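You operate a simulated robot arm through the tools that you are given. There is no shell and no other tool. Be economical: measure what you need, move in short steps, check, and stop when the job is done.

You run a simulated robot arm. Do the job below in one go: nothing can be reset, and whatever is moved stays where it is left.

Task
Set the switch box cams: green to 25, yellow to 10 degrees.
Fine: shut the lid again.

The check looks at the end state, three seconds after you hand in, the way a careful person would. Anything else that was tipped, shoved, dropped, spilled or broken makes it a failure. A push-on lid holds only when it is set on centred and level and pressed home; a screw cap is set on level and turned clockwise until tight.

Robot
A 6-joint arm with a fingered hand on a trunk, on a base that drives. Base frame: it is fixed to the floor where the robot stands at the start and does not move with it; the origin is under the middle of the robot, x ahead of it, y to its left, z up. Readings come in m, degrees, newtons and seconds.
With the tool pointing down near the work surface it reaches from about 0.26 to 0.5 m from the robot's upright axis, wherever it stands. Its first joint turns from -166.0 to 166.0 degrees. Places, roughly: actuator five direction lever [3.8, 0, 0.6]; actuator five lock pin [3.9, 0.1, 0.5]; actuator one direction lever [3.8, 4.9, 0.7]; actuator one lock pin [4, 5, 0.6]; actuator six box lid [0.4, 0, 0.4]; actuator six direction lever [0.5, 0.3, 0.6]; actuator six green cam knob [0.4, 0, 0.4]; actuator six lock pin [0.4, 0.1, 0.5]; actuator six yellow cam knob [0.3, 0, 0.4]; blue gearbox lever [4.3, -0.3, 0.5]; blue plug [3.75, 0, 0.5]; blue pump lever [0.9, -0.1, 0.5]; blue test gauge [-0.5, 1.25, 1]; cart five air lever [2.6, -0.3, 1.1]; cart five hose coupling [2.75, 0, 1]; cart five regulator knob [2.7, -0.2, 1.1]. Payload 2.3 kg.
The tool frame sits at the grasp point between the pads (the TCP): z along the fingers, y along the line on which they close. The tips reach 0.022 m beyond it. The gripper opens to 0.112 m. The gripper's body begins 0.06 m behind the TCP. The gripper is a hand of 3 fingers: y runs from the thumb to the fingers, the wrist lies at [0, 0, -0.218] in the tool frame.
Orientation is that of the tool frame in the base frame, as a unit quaternion [w, x, y, z]. With the fingers straight down and closing along the base's y, the tool's x points along the base's -x, its y along +y and its z along -z.

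Tools
- The arm moves only by the tool arm_command. Its argument "targets" is a list of rows, each a list of 6 numbers: the shift along the tool's x, y, z in m, then the turn, a rotation vector about the tool's x, y, z in degrees. In form: [[tx, ty, tz, wx, wy, wz], ...]. A call has 1 to 12 rows; each row shifts and turns the commanded pose from where the row before left it, along the tool's axes as they then stand. A row lasts 0.2 s, in which the tool goes at most 0.05 m and 8.6 degrees; a call with a longer step from one row to the next is refused whole. Where a pose cannot be reached the arm comes as near as it can. A force on the tool above 40 N (or 10 N above the force at the start of the call, whichever is more), or a blocked arm, ends the call early, and 0.2 s more pass. In this call time passes only in rows, and 0.2 s behind the last. The reply holds the time, the measured pose of the TCP, the force on the tool along the base axes, the opening and the grip force, in the units named above and with some noise, with the torque about the TCP (base axes, N m) and any sound that the robot's microphone picked up.
- Cameras (640 x 400 px; columns grow to the right, rows downward): "scene" is now at [0.005, 0.1331, 1.2593]; the picture's right is [-0.10, -1.00, 0.00], its down [-0.86, 0.09, -0.50] and it looks along [0.49, -0.05, -0.87] (base axes); focal length 247 px, centre (320, 200). "wrist" rides on the gripper at [0.066, 0.003, -0.08] in the tool frame; the picture's right is [-0.05, 1.00, 0.00], its down [-0.77, -0.04, -0.64] and it looks along [-0.64, -0.03, 0.77] (tool axes); focal length 275 px, centre (320, 200). There is no depth. A picture from a camera that has moved, and an enlarged one, comes with that camera's place and axes in the base frame and with its lens.
- camera(camera): a new picture of that camera. No time passes.
- lift_body(by): slides the trunk up (or, below 0, down) by that many m; the arm and the scene camera ride with it, the base frame stays. It gives what a move gives, with no picture.
- drive_base(legs): drives the robot by 1 to 6 legs, each [ahead, left, turn to the left] in m, m and degrees, along the robot's own axes; the way and the turn of a leg run together, so that a leg with both is an arc; at most 1.5 m and 180 degrees a leg. The arm and the cameras ride along, it lands a little off, and it stops where it bumps. It gives what a move gives.
- finger_targets(finger1, finger2, thumb_bend): sets how far each is bent, from 0 (flat) to 1 (curled in); at 0.3 the hand is open as for a grip, at 0.7 the pads meet at the TCP. One left out holds its place. A second passes; each finger stops where it meets its share of the squeeze, and holds until it gets a number again. It is the only way to open and close the hand. It gives what a move gives, with no picture; readings hold the bend of each and the force on the fingers (four entries, about 0 where the hand has none), thumb and palm.
- head_to(pan, tilt): turns the head with the scene camera to pan (to the left, within 155 degrees either way) and tilt (down, from -29 to 69), counted from straight ahead of the robot. It gives what a move gives.
- enlarge(camera, box): a new picture of the part [left, top, right, bottom] of that camera's present view, enlarged. No time passes.
- finish_job(): hands the job in; it is judged then, once.

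Go step by step. Nothing tells you exact positions but the pictures and the camera data: compare them with the known pose of the tool, close in by small moves and look again before you grip or let go. The budget is 120 turns and 82 pictures, counting those below and the enlarged ones. Unless the task says otherwise, let go and move clear before handing in, and close with one line.

The tools are called after ">>>" as a command line: name --pt "numbers of a row" for each row, then --argument value for the rest, lists and objects as JSON in quotes. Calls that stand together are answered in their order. arm_command: Moves the arm, as the interface text tells. Its arguments: {"type":"object","properties":{"targets":{"type":"array","items":{"type":"array","items":{"type":"number"}}}},"required":["targets"]} The other tools are called the same way: lift_body (by) slides the trunk up or down; finger_targets (finger1, finger2, thumb_bend) moves the fingers one by one; drive_base (legs) drives the base; head_to (pan, tilt) turns the head that bears the scene camera; camera (camera) takes a picture; enlarge (camera, box) takes an enlarged picture of a part of a camera's view; finish_job () hands the job in.

At the start:

```text
t: 0.0
tool_pos: [0.2646, -0.0222, 0.7744]
orientation: [0.0, 0.001, 1.0, 0.0]
ft_force: [-0.3, 0.7, 0.7]
ft_torque: [-0.02, -0.01, -0.01]
grip_width: 0.1117
finger_force: 0.0
shape: jaw
bend: [0.3, 0.3, 0.3]
finger forces: [0.0, 0.0, 0.0, 0.0, 0.0, 0.0]
trunk travel left (down, up): [-0.2, 0.39]
robot x, y, heading: [-0.0004, -0.0002, 0.1]
head pan, tilt: [-5.7, 60.2]
```

scene: 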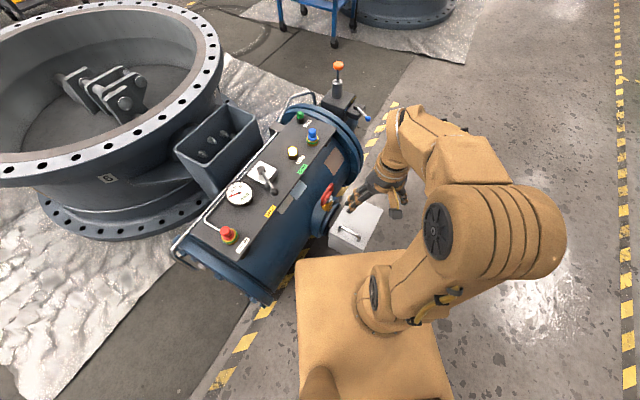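
wrist: 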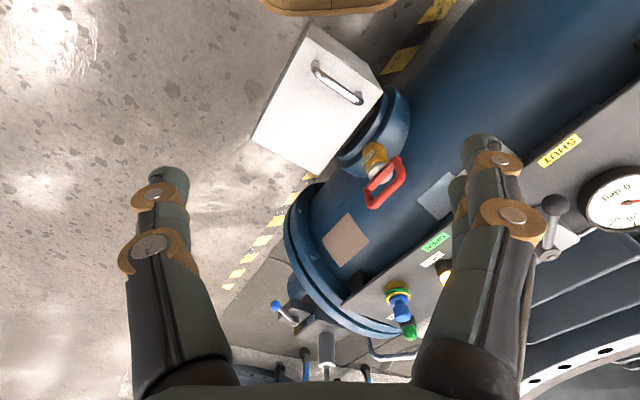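

I see the blue actuator with a white switch box (with a lid handle) at its near side. I'll look closer at it.

>>> enlarge --camera "wrist" --box '[220, 0, 460, 200]'

>>> enlarge --camera "scene" --box '[160, 60, 440, 300]'

```text
2.00 times, centred on (340, 100) of wrist
camera zoom: at [0.1981, -0.0175, 0.8547], right [0.05, 1.0, 0.0], down [0.77, -0.04, 0.64], along [0.64, -0.03, -0.77], focal length 551 px, centre (280, 400)
```

zoom: 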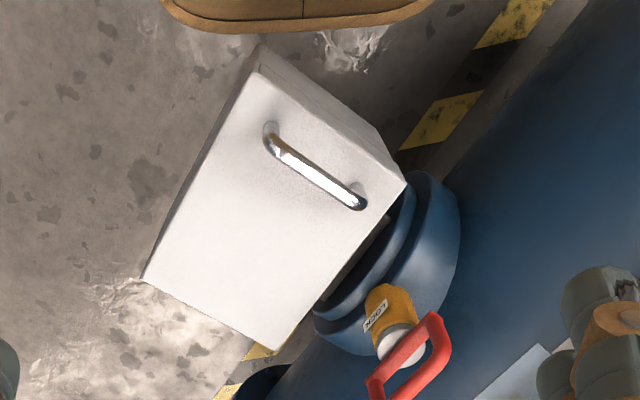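

```text
1.67 times, centred on (300, 180) of scene
camera zoom: at [0.005, 0.1331, 1.2593], right [-0.1, -1.0, 0.0], down [-0.86, 0.09, -0.5], along [0.49, -0.05, -0.87], focal length 412 px, centre (353, 233)
```

zoom: 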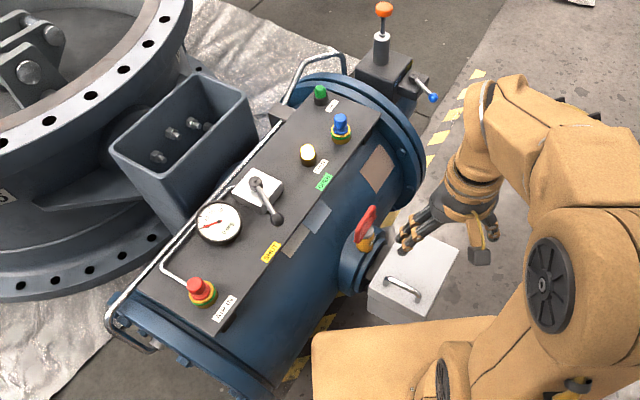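

The lid is a white plate about 0.14 x 0.19 m, with a handle near the robot-side edge at about (0.327, 0.003, 0.43), so it is probably hinged on the far edge. I'll turn the hand to straddle the handle and descend partway to look.

>>> arm_command --pt "-0.015 0.006 0.037 0 0 0" --pt "-0.015 0.006 0.037 0 0 0" --pt "-0.015 0.006 0.037 0 0 0" --pt "-0.015 0.006 0.037 0 0 0" --pt "0 0 0 0 0 -7.7" --pt "0 0 0 0 0 -7.7" --pt "0 0 0 0 0 -7.7" --pt "0 0 0 0 0 -7.7" --pt "0 0 0 0 0 -7.7" --pt "0 0 0 0 0 -7.7" --pt "0 0 0 0 0 -7.8"

>>> camera --camera "wrist"

>>> camera --camera "scene"

```text
t: 2.4
tool_pos: [0.3245, 0.0027, 0.6275]
orientation: [0.0, -0.455, 0.891, 0.0]
ft_force: [-0.4, 0.3, -0.2]
ft_torque: [0.02, -0.01, 0.01]
grip_width: 0.1121
finger_force: 0.1
shape: jaw
bend: [0.3, 0.3, 0.3]
finger forces: [0.1, 0.0, 0.0, 0.0, 0.0, 0.1]
trunk travel left (down, up): [-0.2, 0.39]
robot x, y, heading: [0.0017, 0.0005, 0.1]
head pan, tilt: [-5.7, 60.2]
```

```text
77 pictures are left
camera wrist: at [0.2828, -0.0486, 0.7062], right [-0.78, 0.62, 0.0], down [0.48, 0.6, 0.64], along [0.4, 0.5, -0.77], focal length 275 px, centre (320, 200)
```

wrist: 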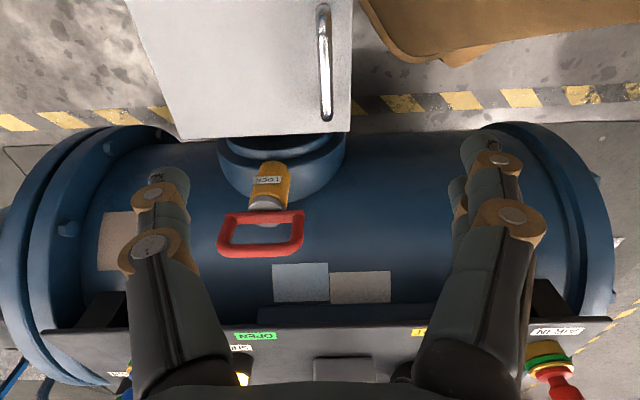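

```text
76 pictures are left
camera scene: at [0.005, 0.1331, 1.2593], right [-0.1, -1.0, 0.0], down [-0.86, 0.09, -0.5], along [0.49, -0.05, -0.87], focal length 247 px, centre (320, 200)
```

scene: 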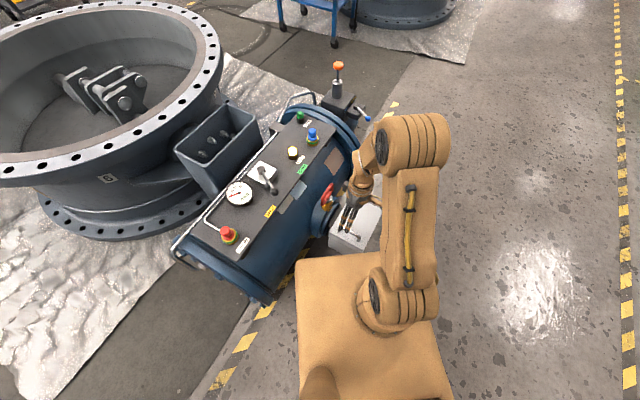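

The hand is aligned with the handle. I'll shift back a bit so the wrist camera sees the whole lid and any hinge.

>>> arm_command --pt "0.035 -0.02 0 0 0 0" --pt "0.035 -0.02 0 0 0 0" --pt "0.035 -0.02 0 0 0 0" --pt "0.03 -0.02 0 0 0 0"

>>> camera --camera "wrist"

```text
t: 3.4
tool_pos: [0.3089, -0.1217, 0.6125]
orientation: [-0.008, -0.45, 0.893, -0.011]
ft_force: [-0.1, 0.1, 0.3]
ft_torque: [0.0, -0.03, 0.01]
grip_width: 0.1121
finger_force: 0.0
shape: jaw
bend: [0.3, 0.3, 0.3]
finger forces: [0.0, 0.0, 0.0, 0.1, 0.1, 0.1]
out of reach, approached as far as the arm can: row 3, 4
trunk travel left (down, up): [-0.2, 0.39]
robot x, y, heading: [0.0003, 0.0039, 0.2]
head pan, tilt: [-5.7, 60.2]
```

```text
75 pictures are left
camera wrist: at [0.2674, -0.1709, 0.6943], right [-0.78, 0.63, -0.01], down [0.49, 0.61, 0.62], along [0.4, 0.47, -0.79], focal length 275 px, centre (320, 200)
```

wrist: 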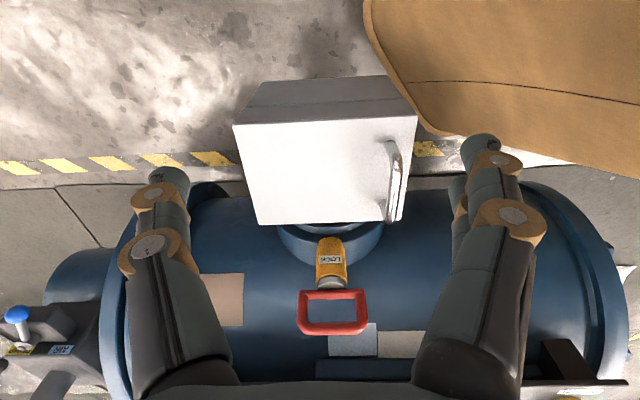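

>>> enlarge --camera "wrist" --box '[220, 60, 440, 240]'

```text
2.22 times, centred on (330, 150) of wrist
camera zoom: at [0.2674, -0.1709, 0.6943], right [-0.78, 0.63, -0.01], down [0.49, 0.61, 0.62], along [0.4, 0.47, -0.79], focal length 612 px, centre (298, 311)
```

zoom: 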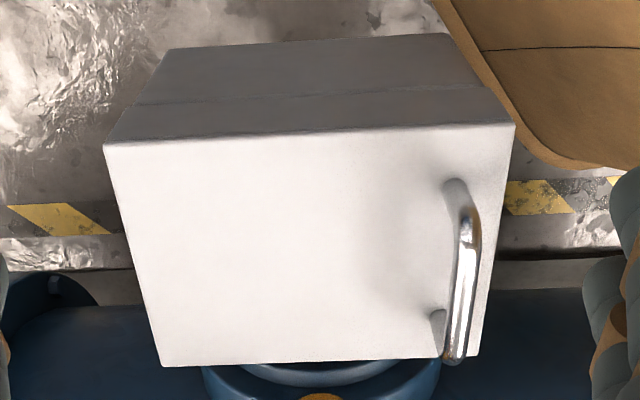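

The lid has a seam round its side and a handle at the robot end, at about (0.317, 0.003, 0.46). I move back above the handle in steps.

>>> arm_command --pt "-0.03 0.02 0 0 0 0" --pt "-0.03 0.02 0 0 0 0"

>>> finger_targets --finger1 0.45 --finger2 0.45 --thumb_bend 0.45

```text
t: 4.0
tool_pos: [0.3119, -0.0505, 0.6125]
orientation: [0.0, -0.453, 0.892, 0.001]
ft_force: [0.1, 0.2, 0.0]
ft_torque: [0.0, 0.0, -0.01]
grip_width: 0.1117
finger_force: 0.0
shape: jaw
bend: [0.3, 0.3, 0.3]
finger forces: [0.0, 0.0, 0.1, 0.1, 0.1, 0.0]
trunk travel left (down, up): [-0.2, 0.39]
robot x, y, heading: [0.0008, -0.0003, -0.1]
head pan, tilt: [-5.7, 60.2]
```

```text
t: 5.0
tool_pos: [0.3122, -0.0497, 0.6139]
orientation: [0.0, -0.454, 0.891, 0.0]
ft_force: [-0.2, 1.2, -0.5]
ft_torque: [0.05, 0.0, -0.01]
grip_width: 0.0702
finger_force: 0.0
shape: fingers
bend: [0.45, 0.45, 0.45]
finger forces: [0.1, 0.0, 0.0, 0.0, 0.0, 0.0]
trunk travel left (down, up): [-0.2, 0.39]
robot x, y, heading: [-0.0013, -0.002, 0.1]
head pan, tilt: [-5.7, 60.2]
```

>>> arm_command --pt "-0.0153 0.009 0.028 0 0 0" --pt "-0.0153 0.009 0.028 0 0 0" --pt "-0.0153 0.009 0.028 0 0 0"

>>> camera --camera "wrist"

>>> enlarge --camera "scene" --box '[280, 160, 420, 260]'

```text
t: 5.8
tool_pos: [0.3172, 0.0023, 0.5293]
orientation: [0.0, -0.454, 0.891, 0.0]
ft_force: [-0.1, 0.2, 0.5]
ft_torque: [0.01, 0.0, 0.02]
grip_width: 0.0699
finger_force: 0.2
shape: fingers
bend: [0.45, 0.45, 0.45]
finger forces: [0.0, 0.1, 0.0, 0.0, 0.0, 0.0]
trunk travel left (down, up): [-0.2, 0.39]
robot x, y, heading: [-0.0033, -0.0003, -0.1]
head pan, tilt: [-5.7, 60.2]
```

```text
73 pictures are left
camera wrist: at [0.276, -0.0487, 0.6096], right [-0.78, 0.63, 0.0], down [0.48, 0.6, 0.64], along [0.4, 0.5, -0.77], focal length 275 px, centre (320, 200)
```

wrist: 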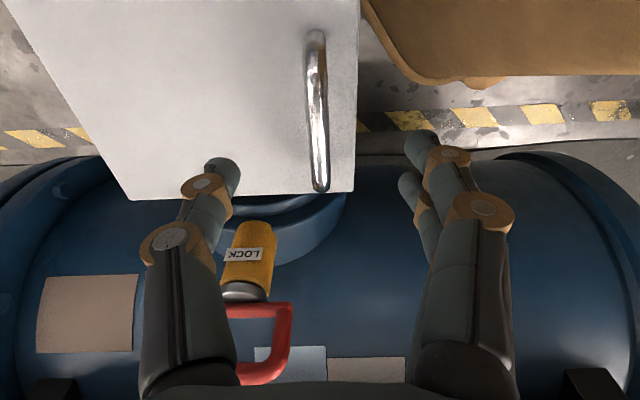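

```text
4.00 times, centred on (350, 210) of scene
camera zoom: at [0.0051, 0.1332, 1.2593], right [-0.1, -1.0, 0.0], down [-0.86, 0.09, -0.5], along [0.49, -0.05, -0.87], focal length 989 px, centre (200, 160)
```

zoom: 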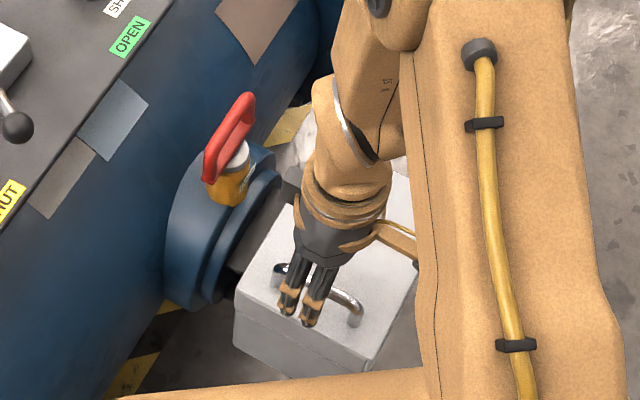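

>>> arm_command --pt "0 0 0.02 0 0 0" --pt "0 0 0.02 0 0 0" --pt "0 0 0.015 0 0 0"

>>> camera --camera "wrist"

>>> enlarge --camera "scene" --box '[315, 190, 395, 250]'

```text
t: 6.6
tool_pos: [0.3171, 0.0042, 0.4737]
orientation: [0.001, -0.455, 0.89, -0.001]
ft_force: [-0.3, 0.7, 0.9]
ft_torque: [0.01, 0.0, 0.02]
grip_width: 0.0701
finger_force: 0.0
shape: fingers
bend: [0.45, 0.45, 0.45]
finger forces: [0.0, 0.0, 0.0, 0.0, 0.0, 0.0]
trunk travel left (down, up): [-0.2, 0.39]
robot x, y, heading: [-0.0021, -0.0013, 0.1]
head pan, tilt: [-5.7, 60.2]
```

```text
71 pictures are left
camera wrist: at [0.2765, -0.0478, 0.5537], right [-0.78, 0.62, 0.0], down [0.48, 0.6, 0.64], along [0.4, 0.5, -0.77], focal length 275 px, centre (320, 200)
```

wrist: 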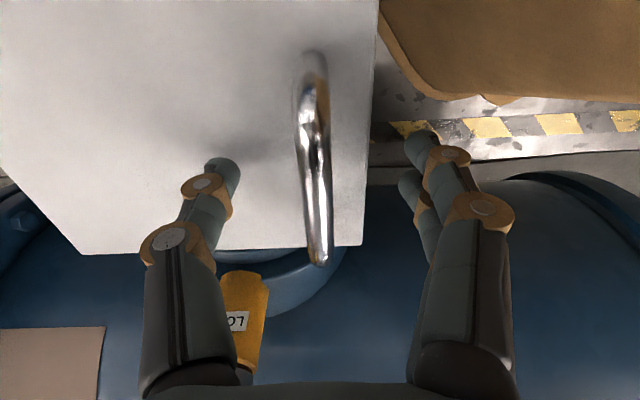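

```text
6.67 times, centred on (355, 220) of scene
camera zoom: at [0.005, 0.1331, 1.2593], right [-0.1, -1.0, 0.0], down [-0.86, 0.09, -0.5], along [0.49, -0.05, -0.87], focal length 1649 px, centre (87, 67)
```

zoom: 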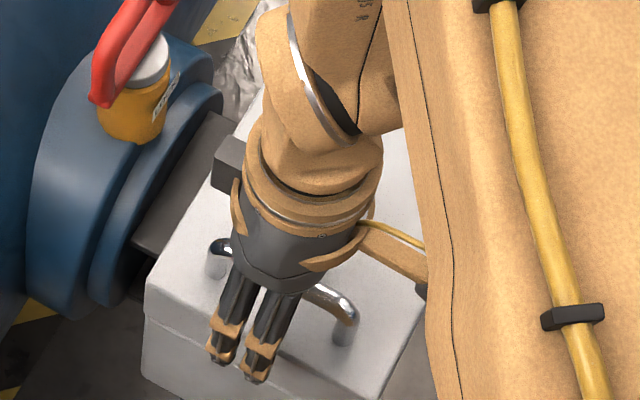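

The bar now sits at TCP height between thumb and fingers. Closing on it.

>>> finger_targets --finger1 0.7 --finger2 0.7 --thumb_bend 0.7

>>> camera --camera "wrist"

```text
t: 7.6
tool_pos: [0.3169, 0.0031, 0.4738]
orientation: [0.001, -0.454, 0.891, 0.0]
ft_force: [0.6, -1.0, -0.1]
ft_torque: [0.0, 0.02, -0.03]
grip_width: 0.0028
finger_force: 0.2
shape: fingers
bend: [0.7, 0.7, 0.7]
finger forces: [0.0, 0.0, 0.1, 0.0, 0.1, 0.0]
trunk travel left (down, up): [-0.2, 0.39]
robot x, y, heading: [-0.0004, -0.0009, 0.1]
head pan, tilt: [-5.7, 60.2]
```

```text
69 pictures are left
camera wrist: at [0.2766, -0.0479, 0.554], right [-0.78, 0.62, 0.0], down [0.48, 0.6, 0.64], along [0.4, 0.5, -0.77], focal length 275 px, centre (320, 200)
```

wrist: 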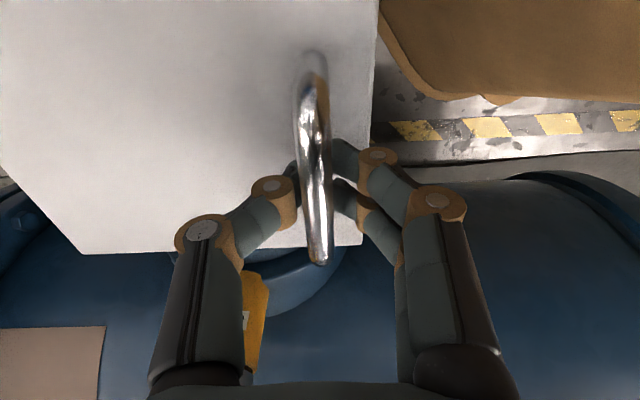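

The fingers closed under the bar without squeezing, so the bar is hooked in the closed hand. I'll lift gently along a hinge arc and check.

>>> arm_command --pt "0 0 -0.008 0 0 0" --pt "0 -0.002 -0.009 0 0 0" --pt "0 -0.004 -0.01 0 0 0" --pt "0 -0.005 -0.01 0 0 0"

>>> camera --camera "wrist"

>>> enlarge --camera "scene" --box '[300, 180, 400, 255]'

```text
t: 8.6
tool_pos: [0.327, -0.0057, 0.512]
orientation: [0.0, -0.454, 0.891, 0.0]
ft_force: [2.6, -2.1, -5.6]
ft_torque: [0.04, 0.02, 0.03]
grip_width: 0.008
finger_force: 3.5
shape: fingers
bend: [0.7, 0.7, 0.67]
finger forces: [0.1, 0.1, 0.0, 0.0, 6.0, 0.1]
trunk travel left (down, up): [-0.2, 0.39]
robot x, y, heading: [-0.0013, -0.0032, 0.1]
head pan, tilt: [-5.7, 60.2]
```

```text
68 pictures are left
camera wrist: at [0.2864, -0.0553, 0.5919], right [-0.78, 0.62, 0.0], down [0.48, 0.6, 0.64], along [0.4, 0.5, -0.77], focal length 275 px, centre (320, 200)
```

wrist: 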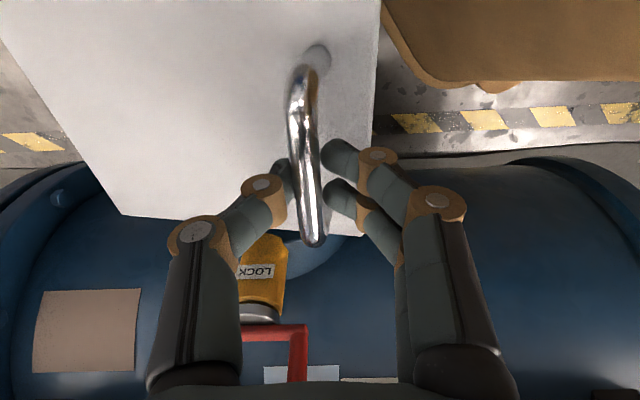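

```text
5.33 times, centred on (350, 218) of scene
camera zoom: at [0.006, 0.1329, 1.2592], right [-0.1, -1.0, 0.0], down [-0.86, 0.09, -0.5], along [0.49, -0.05, -0.87], focal length 1319 px, centre (160, 107)
```

zoom: 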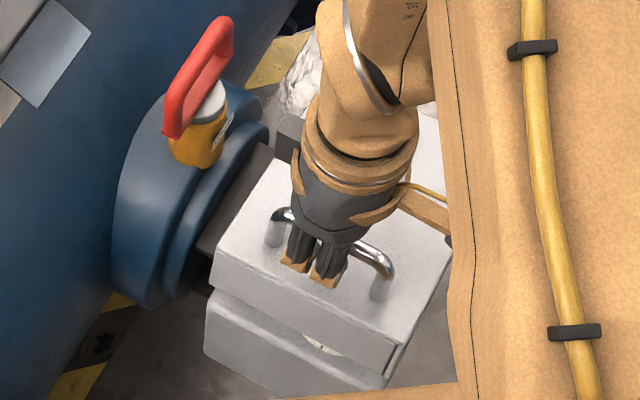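

The lid tilts up on its far edge as a hinged lid would, with low force. I continue along the arc.

>>> arm_command --pt "0 -0.0084 -0.0123 0 0 0" --pt "0 -0.0095 -0.0115 0 0 0" --pt "0 -0.0105 -0.0106 0 0 0" --pt "0 -0.0113 -0.0097 0 0 0"

>>> camera --camera "wrist"

>>> enlarge --camera "scene" --box '[300, 180, 400, 255]'

```text
t: 9.6
tool_pos: [0.3597, -0.0275, 0.5558]
orientation: [-0.001, -0.455, 0.891, 0.001]
ft_force: [1.5, -0.3, -4.9]
ft_torque: [-0.03, -0.01, 0.01]
grip_width: 0.0095
finger_force: 3.3
shape: fingers
bend: [0.68, 0.68, 0.67]
finger forces: [1.1, 1.1, 0.0, 0.1, 3.6, 0.0]
trunk travel left (down, up): [-0.2, 0.39]
robot x, y, heading: [-0.0009, 0.004, 0.3]
head pan, tilt: [-5.7, 60.2]
```

```text
66 pictures are left
camera wrist: at [0.319, -0.0781, 0.6355], right [-0.78, 0.62, 0.0], down [0.48, 0.6, 0.64], along [0.4, 0.5, -0.77], focal length 275 px, centre (320, 200)
```

wrist: 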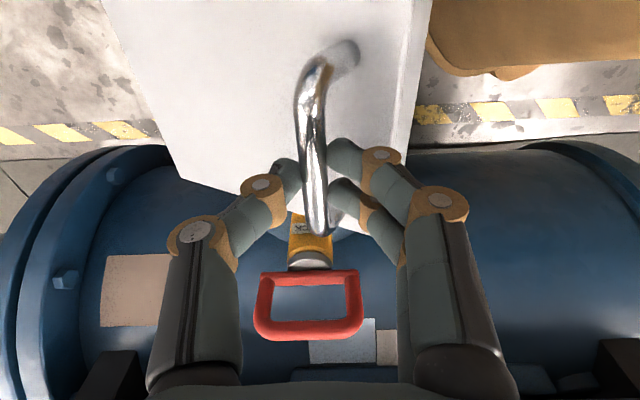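

```text
5.33 times, centred on (350, 218) of scene
camera zoom: at [0.0057, 0.133, 1.2593], right [-0.1, -1.0, 0.0], down [-0.86, 0.09, -0.5], along [0.49, -0.05, -0.87], focal length 1319 px, centre (160, 107)
```

zoom: 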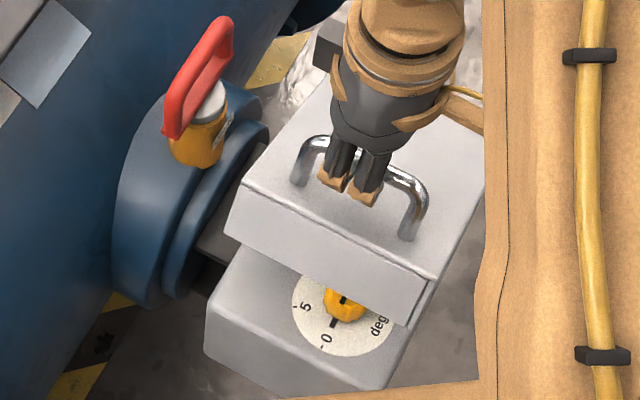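

>>> arm_command --pt "0 -0.0121 -0.0087 -4 0 0" --pt "0 -0.0123 -0.0085 -4 0 0" --pt "0 -0.0125 -0.0082 -4 0 0" --pt "0 -0.0126 -0.008 -4 0 0"

>>> camera --camera "wrist"

>>> enlarge --camera "scene" --box '[300, 170, 420, 260]'

```text
t: 10.6
tool_pos: [0.3852, -0.0143, 0.5751]
orientation: [-0.067, -0.442, 0.887, 0.112]
ft_force: [-0.7, 0.4, -0.5]
ft_torque: [-0.02, -0.01, 0.03]
grip_width: 0.0029
finger_force: 0.1
shape: fingers
bend: [0.7, 0.7, 0.7]
finger forces: [0.0, 0.1, 0.0, 0.0, 0.0, 0.0]
out of reach, approached as far as the arm can: row 3, 4
trunk travel left (down, up): [-0.2, 0.39]
robot x, y, heading: [-0.0024, -0.0027, 0.0]
head pan, tilt: [-5.7, 60.2]
```

```text
64 pictures are left
camera wrist: at [0.3616, -0.0751, 0.6542], right [-0.74, 0.62, 0.26], down [0.63, 0.51, 0.59], along [0.24, 0.6, -0.77], focal length 275 px, centre (320, 200)
```

wrist: 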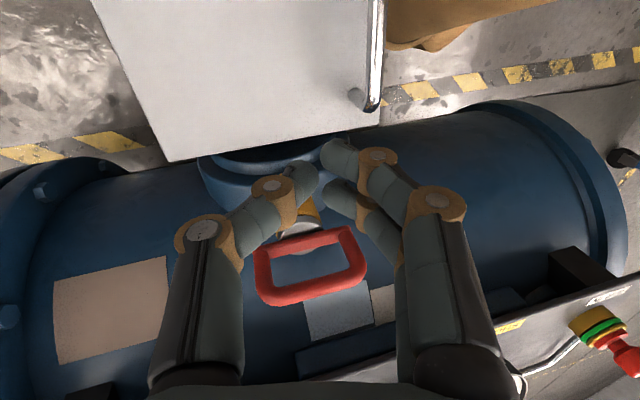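

```text
4.44 times, centred on (360, 215) of scene
camera zoom: at [0.005, 0.1331, 1.2593], right [-0.1, -1.0, 0.0], down [-0.86, 0.09, -0.5], along [0.49, -0.05, -0.87], focal length 1099 px, centre (142, 133)
```

zoom: 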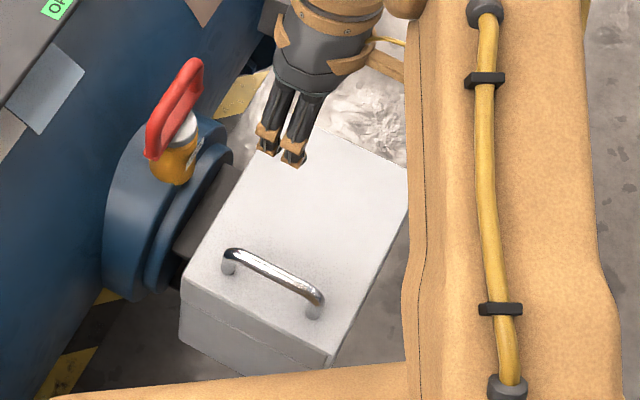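

The arm ran short of reach with the tilt, slid off the bar, and the lid swung shut again. I'll raise the trunk for reach, straighten the hand, and test the reach in free air.

>>> lift_body --by 0.15

>>> arm_command --pt "0 0 0 7.5 0 0" --pt "0 0 0 7.5 0 0"

```text
t: 12.3
tool_pos: [0.3857, -0.0148, 0.7248]
orientation: [-0.066, -0.443, 0.887, 0.111]
ft_force: [-0.3, -1.1, 0.1]
ft_torque: [0.01, 0.01, 0.0]
grip_width: 0.0028
finger_force: 0.0
shape: fingers
bend: [0.7, 0.7, 0.7]
finger forces: [0.0, 0.1, 0.0, 0.1, 0.0, 0.1]
trunk travel left (down, up): [-0.35, 0.24]
robot x, y, heading: [0.0016, -0.0012, -0.2]
head pan, tilt: [-5.7, 60.2]
```

```text
t: 12.9
tool_pos: [0.385, -0.014, 0.7244]
orientation: [-0.008, -0.448, 0.894, -0.006]
ft_force: [0.4, -0.1, 1.0]
ft_torque: [0.0, 0.03, 0.01]
grip_width: 0.0027
finger_force: 0.0
shape: fingers
bend: [0.7, 0.7, 0.7]
finger forces: [0.1, 0.0, 0.1, 0.0, 0.0, 0.0]
trunk travel left (down, up): [-0.35, 0.24]
robot x, y, heading: [0.0021, -0.0014, -0.1]
head pan, tilt: [-5.7, 60.2]
```

>>> arm_command --pt "0.0053 -0.0202 0.025 0 0 0" --pt "0.0053 -0.0202 0.025 0 0 0" --pt "0.0053 -0.0202 0.025 0 0 0" --pt "0.0053 -0.0202 0.025 0 0 0" --pt "0.0053 -0.0202 0.025 0 0 0"

```text
t: 14.2
tool_pos: [0.4496, -0.0978, 0.6015]
orientation: [-0.009, -0.448, 0.894, -0.005]
ft_force: [0.6, -0.6, -0.6]
ft_torque: [0.02, 0.0, 0.01]
grip_width: 0.0028
finger_force: 0.0
shape: fingers
bend: [0.7, 0.7, 0.7]
finger forces: [0.1, 0.0, 0.0, 0.0, 0.1, 0.1]
trunk travel left (down, up): [-0.35, 0.24]
robot x, y, heading: [-0.0009, 0.0001, 0.3]
head pan, tilt: [-5.7, 60.2]
```

>>> arm_command --pt "0 -0.02 0 -5 0 0" --pt "0 -0.02 0 -5 0 0" --pt "0 -0.02 0 -5 0 0" --pt "0 -0.01 0 -5 0 0" --pt "0 0 0 -5 0 0"

>>> camera --camera "wrist"

```text
t: 15.3
tool_pos: [0.3805, -0.0195, 0.6208]
orientation: [-0.089, -0.429, 0.889, 0.129]
ft_force: [-0.1, 0.4, 0.5]
ft_torque: [0.01, -0.01, -0.01]
grip_width: 0.0028
finger_force: 0.0
shape: fingers
bend: [0.7, 0.7, 0.7]
finger forces: [0.0, 0.1, 0.0, 0.1, 0.1, 0.0]
out of reach, approached as far as the arm can: row 1, 2, 3, 4, 5
trunk travel left (down, up): [-0.35, 0.24]
robot x, y, heading: [-0.0006, -0.0, 0.0]
head pan, tilt: [-5.7, 60.2]
```

```text
62 pictures are left
camera wrist: at [0.3594, -0.081, 0.7012], right [-0.71, 0.64, 0.3], down [0.67, 0.49, 0.56], along [0.21, 0.6, -0.77], focal length 275 px, centre (320, 200)
```

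wrist: 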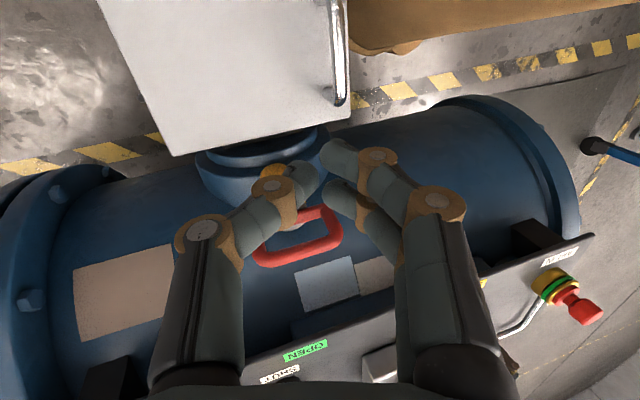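

Straight-down reach is fine to the hinge, but tilting outward is not. Better plan: hook the bar with the thumb only (hinge side), leaving the fingers flat so they can push the lid over from inside. I straighten the hand and go back above the handle.

>>> arm_command --pt "0 0 0 6.07 -0.81 -0.83" --pt "0 0 0 6.07 -0.81 -0.83" --pt "0 0 0 6.07 -0.81 -0.83"

>>> finger_targets --finger1 0.3 --finger2 0.3 --thumb_bend 0.45

```text
t: 16.1
tool_pos: [0.3807, -0.0195, 0.6197]
orientation: [0.006, -0.458, 0.889, 0.01]
ft_force: [-0.1, 1.0, 0.1]
ft_torque: [0.0, 0.01, 0.02]
grip_width: 0.0027
finger_force: 0.0
shape: fingers
bend: [0.7, 0.7, 0.7]
finger forces: [0.1, 0.1, 0.0, 0.0, 0.0, 0.0]
trunk travel left (down, up): [-0.35, 0.24]
robot x, y, heading: [-0.0013, 0.0011, -0.1]
head pan, tilt: [-5.7, 60.2]
```

```text
t: 17.1
tool_pos: [0.3817, -0.0192, 0.6199]
orientation: [0.006, -0.459, 0.888, 0.009]
ft_force: [-0.1, 0.4, -0.6]
ft_torque: [0.01, 0.0, 0.01]
grip_width: 0.0902
finger_force: 0.1
shape: fingers
bend: [0.3, 0.3, 0.45]
finger forces: [0.0, 0.0, 0.1, 0.0, 0.0, 0.0]
trunk travel left (down, up): [-0.35, 0.24]
robot x, y, heading: [0.0001, 0.0005, 0.0]
head pan, tilt: [-5.7, 60.2]
```

>>> arm_command --pt "0.0066 0.0216 0.033 0 0 0" --pt "0.0066 0.0216 0.033 0 0 0" --pt "0.0066 0.0216 0.033 0 0 0"

>>> camera --camera "wrist"

```text
t: 17.9
tool_pos: [0.3217, 0.0055, 0.522]
orientation: [0.002, -0.458, 0.889, 0.008]
ft_force: [0.0, -0.3, -0.1]
ft_torque: [0.02, 0.05, -0.01]
grip_width: 0.0902
finger_force: 0.0
shape: fingers
bend: [0.3, 0.3, 0.45]
finger forces: [0.0, 0.1, 0.1, 0.0, 0.0, 0.1]
out of reach, approached as far as the arm can: row 3
trunk travel left (down, up): [-0.35, 0.24]
robot x, y, heading: [0.0019, 0.0031, -0.4]
head pan, tilt: [-5.7, 60.2]
```

```text
61 pictures are left
camera wrist: at [0.2805, -0.0471, 0.6007], right [-0.79, 0.62, 0.01], down [0.48, 0.6, 0.64], along [0.39, 0.51, -0.77], focal length 275 px, centre (320, 200)
```

wrist: 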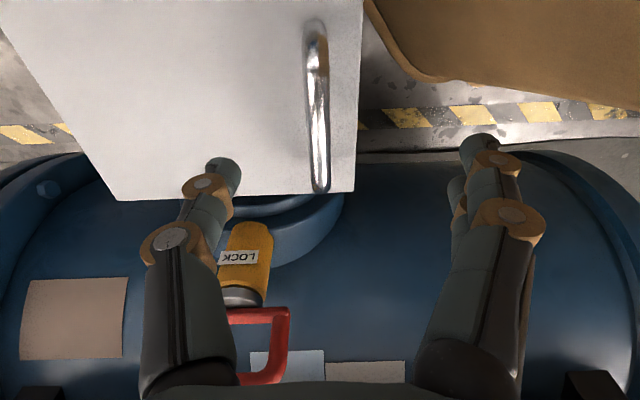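

>>> lift_body --by -0.05

>>> finger_targets --finger1 0.2 --finger2 0.2 --thumb_bend 0.75

>>> camera --camera "wrist"

```text
t: 18.9
tool_pos: [0.3226, 0.0064, 0.4728]
orientation: [0.002, -0.458, 0.889, 0.008]
ft_force: [0.2, -0.3, 0.3]
ft_torque: [-0.01, -0.01, 0.01]
grip_width: 0.0905
finger_force: 0.0
shape: fingers
bend: [0.3, 0.3, 0.45]
finger forces: [0.0, 0.1, 0.0, 0.0, 0.0, 0.0]
trunk travel left (down, up): [-0.3, 0.29]
robot x, y, heading: [0.0007, -0.0001, 0.1]
head pan, tilt: [-5.7, 60.2]
```

```text
t: 19.9
tool_pos: [0.3212, 0.0055, 0.4717]
orientation: [0.002, -0.458, 0.889, 0.008]
ft_force: [1.0, -0.7, -0.5]
ft_torque: [-0.01, -0.01, 0.01]
grip_width: 0.0582
finger_force: 0.3
shape: fingers
bend: [0.2, 0.2, 0.74]
finger forces: [0.0, 0.1, 0.1, 0.0, 1.2, 0.0]
trunk travel left (down, up): [-0.3, 0.29]
robot x, y, heading: [0.0007, -0.0007, 0.1]
head pan, tilt: [-5.7, 60.2]
```

```text
60 pictures are left
camera wrist: at [0.2808, -0.0472, 0.551], right [-0.79, 0.62, 0.01], down [0.48, 0.6, 0.64], along [0.39, 0.51, -0.77], focal length 275 px, centre (320, 200)
```

wrist: 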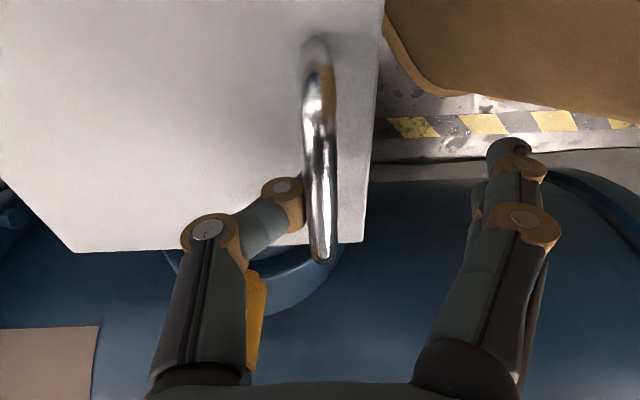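

>>> arm_command --pt "0 0.006 0 0 0 0" --pt "0 0 -0.008 0 0 0" --pt "0 -0.002 -0.009 0 0 0" --pt "0 -0.004 -0.01 0 0 0" --pt "0 -0.006 -0.01 0 0 0" --pt "0 -0.0084 -0.0123 0 0 0"

>>> camera --camera "wrist"

```text
t: 21.3
tool_pos: [0.3344, -0.0042, 0.5206]
orientation: [0.002, -0.459, 0.888, 0.007]
ft_force: [11.8, -7.2, -16.6]
ft_torque: [0.18, 0.19, 0.03]
grip_width: 0.0733
finger_force: 9.1
shape: fingers
bend: [0.2, 0.2, 0.66]
finger forces: [0.0, 0.0, 0.0, 0.1, 18.4, 0.0]
trunk travel left (down, up): [-0.3, 0.29]
robot x, y, heading: [-0.0002, 0.0026, -0.1]
head pan, tilt: [-5.7, 60.2]
```

```text
59 pictures are left
camera wrist: at [0.2948, -0.0571, 0.5993], right [-0.79, 0.62, 0.01], down [0.48, 0.6, 0.64], along [0.39, 0.51, -0.77], focal length 275 px, centre (320, 200)
```

wrist: 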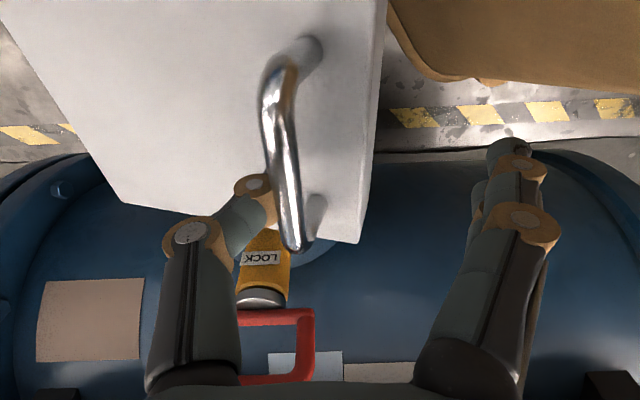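

The lid is lifting but I'm pulling away from the hinge, so I'll move more towards it while lifting.

>>> arm_command --pt "0 -0.012 0 0 0 0" --pt "0 -0.012 -0.009 0 0 0" --pt "0 -0.0115 -0.01 0 0 0" --pt "0 -0.0115 -0.0097 0 0 0"

>>> camera --camera "wrist"

```text
t: 22.3
tool_pos: [0.3726, -0.0324, 0.5494]
orientation: [0.001, -0.458, 0.889, 0.009]
ft_force: [3.9, -1.5, -10.3]
ft_torque: [0.06, 0.09, 0.02]
grip_width: 0.0648
finger_force: 4.7
shape: fingers
bend: [0.2, 0.2, 0.69]
finger forces: [0.0, 0.0, 0.0, 0.1, 9.7, 0.0]
trunk travel left (down, up): [-0.3, 0.29]
robot x, y, heading: [0.0009, -0.0004, -0.0]
head pan, tilt: [-5.7, 60.2]
```

```text
58 pictures are left
camera wrist: at [0.3324, -0.0854, 0.6284], right [-0.79, 0.62, 0.01], down [0.48, 0.6, 0.64], along [0.39, 0.51, -0.77], focal length 275 px, centre (320, 200)
```

wrist: 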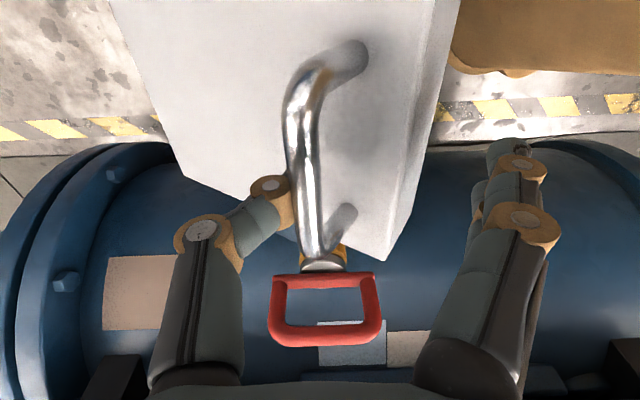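

>>> arm_command --pt "0 -0.0121 -0.0095 0 0 0" --pt "0 -0.0129 -0.0085 0 0 0" --pt "0 -0.0135 -0.0075 0 0 0" --pt "0 -0.014 -0.0052 0 0 0"

>>> camera --camera "wrist"

```text
t: 23.3
tool_pos: [0.416, -0.0628, 0.5778]
orientation: [0.002, -0.459, 0.889, 0.008]
ft_force: [-0.3, 0.4, 1.1]
ft_torque: [-0.01, -0.01, -0.01]
grip_width: 0.0573
finger_force: 0.1
shape: fingers
bend: [0.2, 0.2, 0.75]
finger forces: [0.0, 0.0, 0.0, 0.1, 0.0, 0.1]
trunk travel left (down, up): [-0.3, 0.29]
robot x, y, heading: [0.0021, -0.0011, 0.0]
head pan, tilt: [-5.7, 60.2]
```

```text
57 pictures are left
camera wrist: at [0.3752, -0.1159, 0.6579], right [-0.79, 0.62, 0.01], down [0.48, 0.6, 0.64], along [0.39, 0.51, -0.77], focal length 275 px, centre (320, 200)
```

wrist: 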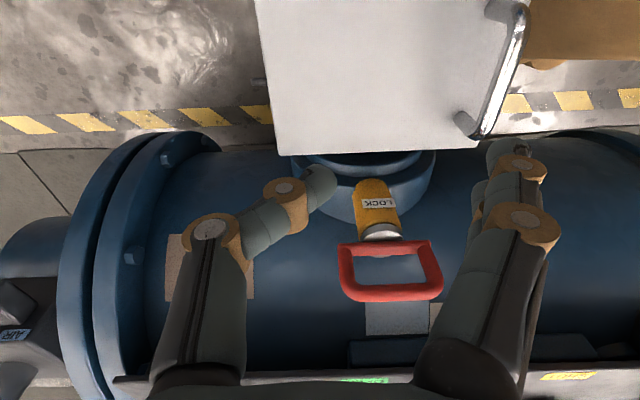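

The bar slipped off the thumb near the reach limit, and the lid closed again. Better to reposition the robot on the right side of the box, where both the whole lid swing and the knobs are within easy reach. I'll raise up and drive there.

>>> lift_body --by 0.25

>>> head_to --pan -50 --tilt 50

>>> camera --camera "scene"

```text
t: 25.9
tool_pos: [0.4161, -0.0621, 0.8285]
orientation: [0.002, -0.459, 0.889, 0.008]
ft_force: [0.0, -0.5, -0.2]
ft_torque: [-0.01, 0.0, 0.01]
grip_width: 0.0573
finger_force: 0.1
shape: fingers
bend: [0.2, 0.2, 0.75]
finger forces: [0.0, 0.0, 0.0, 0.0, 0.1, 0.0]
trunk travel left (down, up): [-0.55, 0.04]
robot x, y, heading: [-0.0009, -0.0017, -0.1]
head pan, tilt: [-5.7, 60.2]
```

```text
t: 27.0
tool_pos: [0.4159, -0.0628, 0.8285]
orientation: [0.002, -0.459, 0.888, 0.007]
ft_force: [-0.1, 0.2, -0.2]
ft_torque: [0.01, 0.01, -0.02]
grip_width: 0.0573
finger_force: 0.1
shape: fingers
bend: [0.2, 0.2, 0.75]
finger forces: [0.0, 0.0, 0.0, 0.1, 0.0, 0.0]
trunk travel left (down, up): [-0.55, 0.04]
robot x, y, heading: [-0.0023, -0.0011, 0.3]
head pan, tilt: [-50.0, 50.0]
```

```text
56 pictures are left
camera scene: at [-0.0114, 0.0808, 1.6221], right [-0.77, -0.64, 0.0], down [-0.49, 0.59, -0.64], along [0.41, -0.49, -0.77], focal length 247 px, centre (320, 200)
```

scene: 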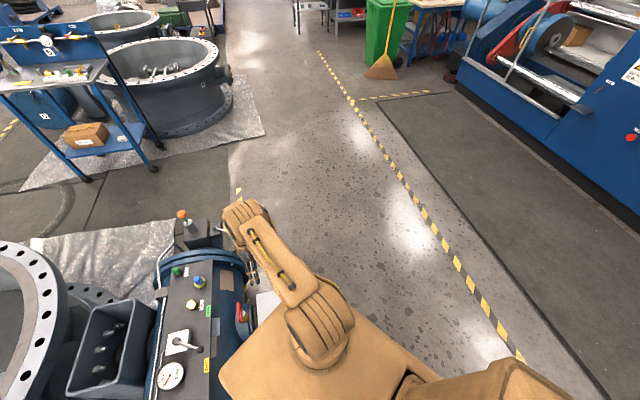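

The floor to the right is clear. Driving right, ahead, then turning to face the box.

>>> drive_base --legs '[[0, -0.42, 0], [0.28, 0, 0]]'

>>> drive_base --legs '[[0, 0, 85]]'

>>> head_to --pan 0 --tilt 60

>>> camera --camera "scene"

>>> camera --camera "wrist"

```text
t: 31.1
tool_pos: [0.692, -0.4864, 0.8286]
orientation: [0.001, -0.453, 0.892, 0.008]
ft_force: [0.3, -1.1, -0.3]
ft_torque: [-0.01, 0.02, 0.02]
grip_width: 0.0575
finger_force: 0.0
shape: fingers
bend: [0.2, 0.2, 0.75]
finger forces: [0.0, 0.1, 0.0, 0.0, 0.0, 0.1]
trunk travel left (down, up): [-0.55, 0.04]
robot x, y, heading: [0.2753, -0.4184, -0.9]
head pan, tilt: [-50.0, 50.0]
```

```text
t: 35.1
tool_pos: [0.3747, -0.0103, 0.8295]
orientation: [0.004, 0.938, -0.346, -0.007]
ft_force: [-0.6, -0.1, 0.1]
ft_torque: [0.0, 0.0, 0.02]
grip_width: 0.0574
finger_force: 0.1
shape: fingers
bend: [0.2, 0.2, 0.75]
finger forces: [0.0, 0.0, 0.0, 0.0, 0.0, 0.1]
trunk travel left (down, up): [-0.55, 0.04]
robot x, y, heading: [0.2777, -0.4181, 84.8]
head pan, tilt: [-50.0, 50.0]
```

```text
t: 36.3
tool_pos: [0.3764, -0.011, 0.8285]
orientation: [0.004, 0.938, -0.346, -0.007]
ft_force: [-0.5, -0.3, 0.3]
ft_torque: [0.01, 0.02, 0.02]
grip_width: 0.0577
finger_force: 0.0
shape: fingers
bend: [0.2, 0.2, 0.75]
finger forces: [0.1, 0.0, 0.1, 0.0, 0.0, 0.0]
trunk travel left (down, up): [-0.55, 0.04]
robot x, y, heading: [0.2782, -0.4165, 84.6]
head pan, tilt: [0.0, 60.0]
```

```text
55 pictures are left
camera scene: at [0.1362, -0.4009, 1.6096], right [1.0, -0.09, 0.0], down [-0.08, -0.86, -0.5], along [0.04, 0.5, -0.87], focal length 247 px, centre (320, 200)
```

scene: 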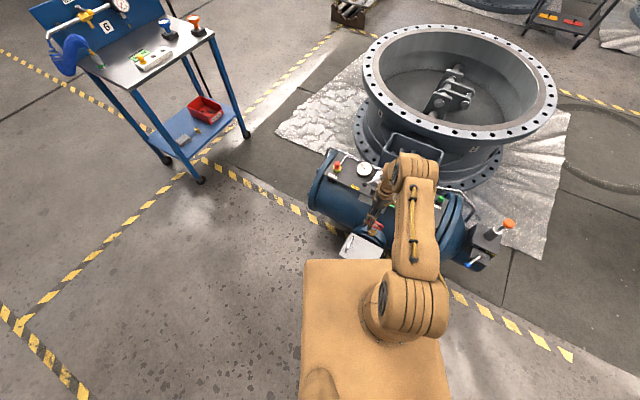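

```text
54 pictures are left
camera wrist: at [0.426, -0.0549, 0.9078], right [-0.68, -0.73, 0.01], down [-0.55, 0.53, 0.64], along [-0.48, 0.43, -0.77], focal length 275 px, centre (320, 200)
```

wrist: 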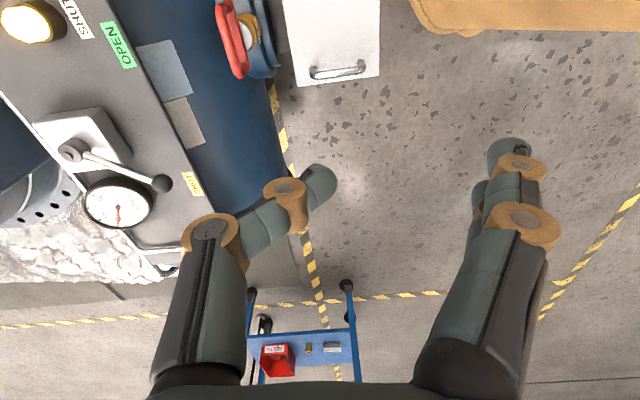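

Robot stands at (0.278, -0.417) facing the box. I turn the hand to align with the bar again.

>>> arm_command --pt "0 0 0 0 0 8.55" --pt "0 0 0 0 0 8.55" --pt "0 0 0 0 0 8.55" --pt "0 0 0 0 0 8.55" --pt "0 0 0 0 0 8.55" --pt "0 0 0 0 0 8.55" --pt "0 0 0 0 0 8.55" --pt "0 0 0 0 0 8.55" --pt "0 0 0 0 0 8.55" --pt "0 0 0 0 0 8.55"

>>> lift_body --by -0.27

>>> finger_targets --finger1 0.45 --finger2 0.45 --thumb_bend 0.45

>>> camera --camera "wrist"

```text
t: 38.5
tool_pos: [0.3754, -0.0102, 0.8284]
orientation: [-0.008, -0.453, 0.892, 0.002]
ft_force: [0.8, 0.6, 0.1]
ft_torque: [0.03, -0.03, 0.01]
grip_width: 0.0576
finger_force: 0.0
shape: fingers
bend: [0.2, 0.2, 0.75]
finger forces: [0.1, 0.0, 0.0, 0.0, 0.0, 0.0]
trunk travel left (down, up): [-0.55, 0.04]
robot x, y, heading: [0.2747, -0.417, 85.1]
head pan, tilt: [0.0, 60.0]
```

```text
t: 41.3
tool_pos: [0.3767, -0.0102, 0.5581]
orientation: [-0.009, -0.454, 0.891, 0.003]
ft_force: [0.7, -0.1, -0.1]
ft_torque: [-0.05, 0.03, -0.03]
grip_width: 0.0575
finger_force: 0.0
shape: fingers
bend: [0.2, 0.2, 0.75]
finger forces: [0.0, 0.2, 0.0, 0.0, 0.1, 0.1]
trunk travel left (down, up): [-0.28, 0.31]
robot x, y, heading: [0.2775, -0.4211, 84.8]
head pan, tilt: [0.0, 60.0]
```

```text
t: 42.3
tool_pos: [0.3765, -0.0097, 0.5593]
orientation: [-0.008, -0.454, 0.891, 0.002]
ft_force: [-0.3, 0.9, 0.6]
ft_torque: [0.01, 0.03, 0.01]
grip_width: 0.0696
finger_force: 0.0
shape: fingers
bend: [0.45, 0.45, 0.45]
finger forces: [0.0, 0.0, 0.0, 0.0, 0.0, 0.0]
trunk travel left (down, up): [-0.28, 0.31]
robot x, y, heading: [0.2761, -0.4153, 85.2]
head pan, tilt: [0.0, 60.0]
```

```text
53 pictures are left
camera wrist: at [0.3363, -0.0611, 0.6395], right [-0.78, 0.62, 0.01], down [0.49, 0.6, 0.63], along [0.38, 0.49, -0.78], focal length 275 px, centre (320, 200)
```

wrist: 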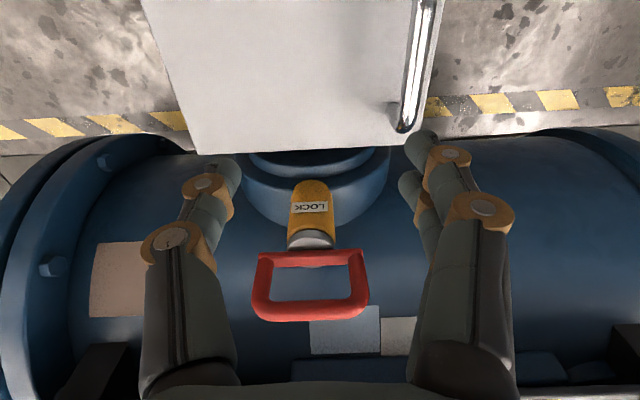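

>>> arm_command --pt "0.0082 0.0185 0.0 0 0 0" --pt "0.0082 0.0185 0.0 0 0 0" --pt "0.0082 0.0185 0 0 0 0" --pt "0 0 0.02 0 0 0" --pt "0 0 0.02 0 0 0"

>>> camera --camera "wrist"

```text
t: 43.5
tool_pos: [0.3152, 0.0024, 0.5182]
orientation: [-0.008, -0.454, 0.891, 0.003]
ft_force: [-0.4, 0.0, 0.2]
ft_torque: [0.0, -0.03, 0.02]
grip_width: 0.0695
finger_force: 0.0
shape: fingers
bend: [0.45, 0.45, 0.45]
finger forces: [0.0, 0.0, 0.0, 0.0, 0.1, 0.1]
trunk travel left (down, up): [-0.28, 0.31]
robot x, y, heading: [0.2771, -0.4192, 84.9]
head pan, tilt: [0.0, 60.0]
```

```text
52 pictures are left
camera wrist: at [0.2756, -0.0484, 0.5999], right [-0.78, 0.62, 0.01], down [0.49, 0.6, 0.63], along [0.38, 0.49, -0.78], focal length 275 px, centre (320, 200)
```

wrist: 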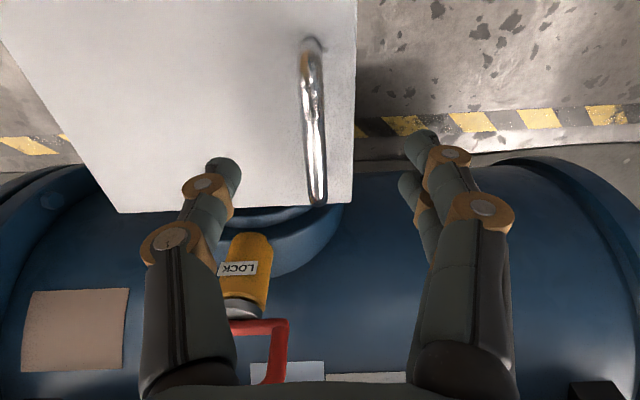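

>>> arm_command --pt "0 -0.002 0.02 0 0 0" --pt "0 -0.001 0.02 0 0 0" --pt "0 0 0.005 0 0 0"

>>> finger_targets --finger1 0.72 --finger2 0.72 --thumb_bend 0.72

>>> camera --camera "wrist"

```text
t: 44.3
tool_pos: [0.3181, 0.0008, 0.4744]
orientation: [-0.007, -0.454, 0.891, 0.003]
ft_force: [-0.3, -0.5, 0.4]
ft_torque: [0.02, -0.02, -0.01]
grip_width: 0.0694
finger_force: 0.1
shape: fingers
bend: [0.45, 0.45, 0.45]
finger forces: [0.0, 0.1, 0.0, 0.0, 0.0, 0.1]
trunk travel left (down, up): [-0.28, 0.31]
robot x, y, heading: [0.2751, -0.4243, 84.8]
head pan, tilt: [0.0, 60.0]
```

```text
t: 45.3
tool_pos: [0.3177, 0.0012, 0.4744]
orientation: [-0.009, -0.454, 0.891, 0.002]
ft_force: [-1.0, 0.3, 0.9]
ft_torque: [-0.02, 0.02, 0.02]
grip_width: 0.0001
finger_force: 0.0
shape: fingers
bend: [0.72, 0.72, 0.72]
finger forces: [0.1, 0.0, 0.0, 0.0, 0.1, 0.0]
trunk travel left (down, up): [-0.28, 0.31]
robot x, y, heading: [0.2773, -0.421, 84.8]
head pan, tilt: [0.0, 60.0]
```

```text
51 pictures are left
camera wrist: at [0.2781, -0.0498, 0.5547], right [-0.78, 0.62, 0.01], down [0.49, 0.6, 0.63], along [0.38, 0.49, -0.78], focal length 275 px, centre (320, 200)
```

wrist: 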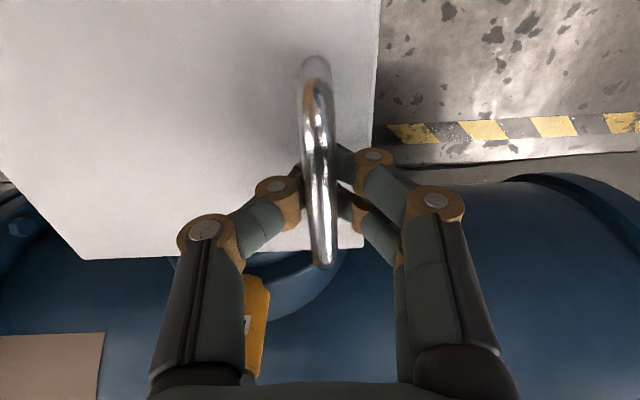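

Wrapped around the bar. Now lift along the hinge arc, tilting the hand with the lid.

>>> arm_command --pt "0 0 -0.008 0 0 0" --pt "0 -0.0057 -0.0138 -5 0 0" --pt "0 -0.0057 -0.0138 -5 0 0" --pt "0 -0.0057 -0.0138 -5 0 0" --pt "0 -0.0057 -0.0138 -5 0 0"

>>> camera --camera "wrist"

```text
t: 46.5
tool_pos: [0.3434, -0.0173, 0.5325]
orientation: [-0.087, -0.446, 0.877, 0.158]
ft_force: [4.9, -2.8, -8.4]
ft_torque: [0.01, -0.02, 0.01]
grip_width: 0.0057
finger_force: 5.0
shape: fingers
bend: [0.72, 0.72, 0.67]
finger forces: [0.1, 0.0, 0.0, 0.1, 9.4, 0.1]
trunk travel left (down, up): [-0.28, 0.31]
robot x, y, heading: [0.2753, -0.4186, 84.7]
head pan, tilt: [0.0, 60.0]
```

```text
50 pictures are left
camera wrist: at [0.3257, -0.0839, 0.6099], right [-0.73, 0.59, 0.35], down [0.67, 0.48, 0.57], along [0.17, 0.65, -0.74], focal length 275 px, centre (320, 200)
```

wrist: 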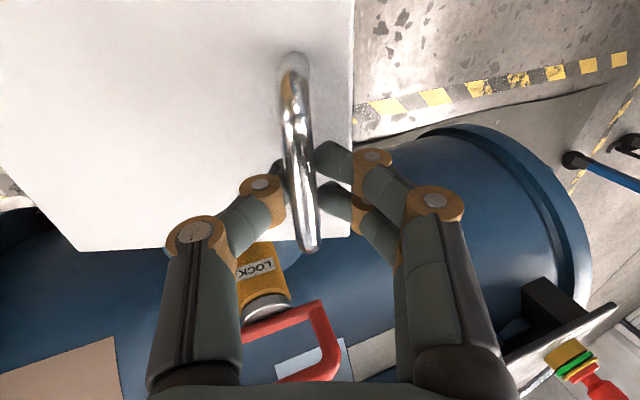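

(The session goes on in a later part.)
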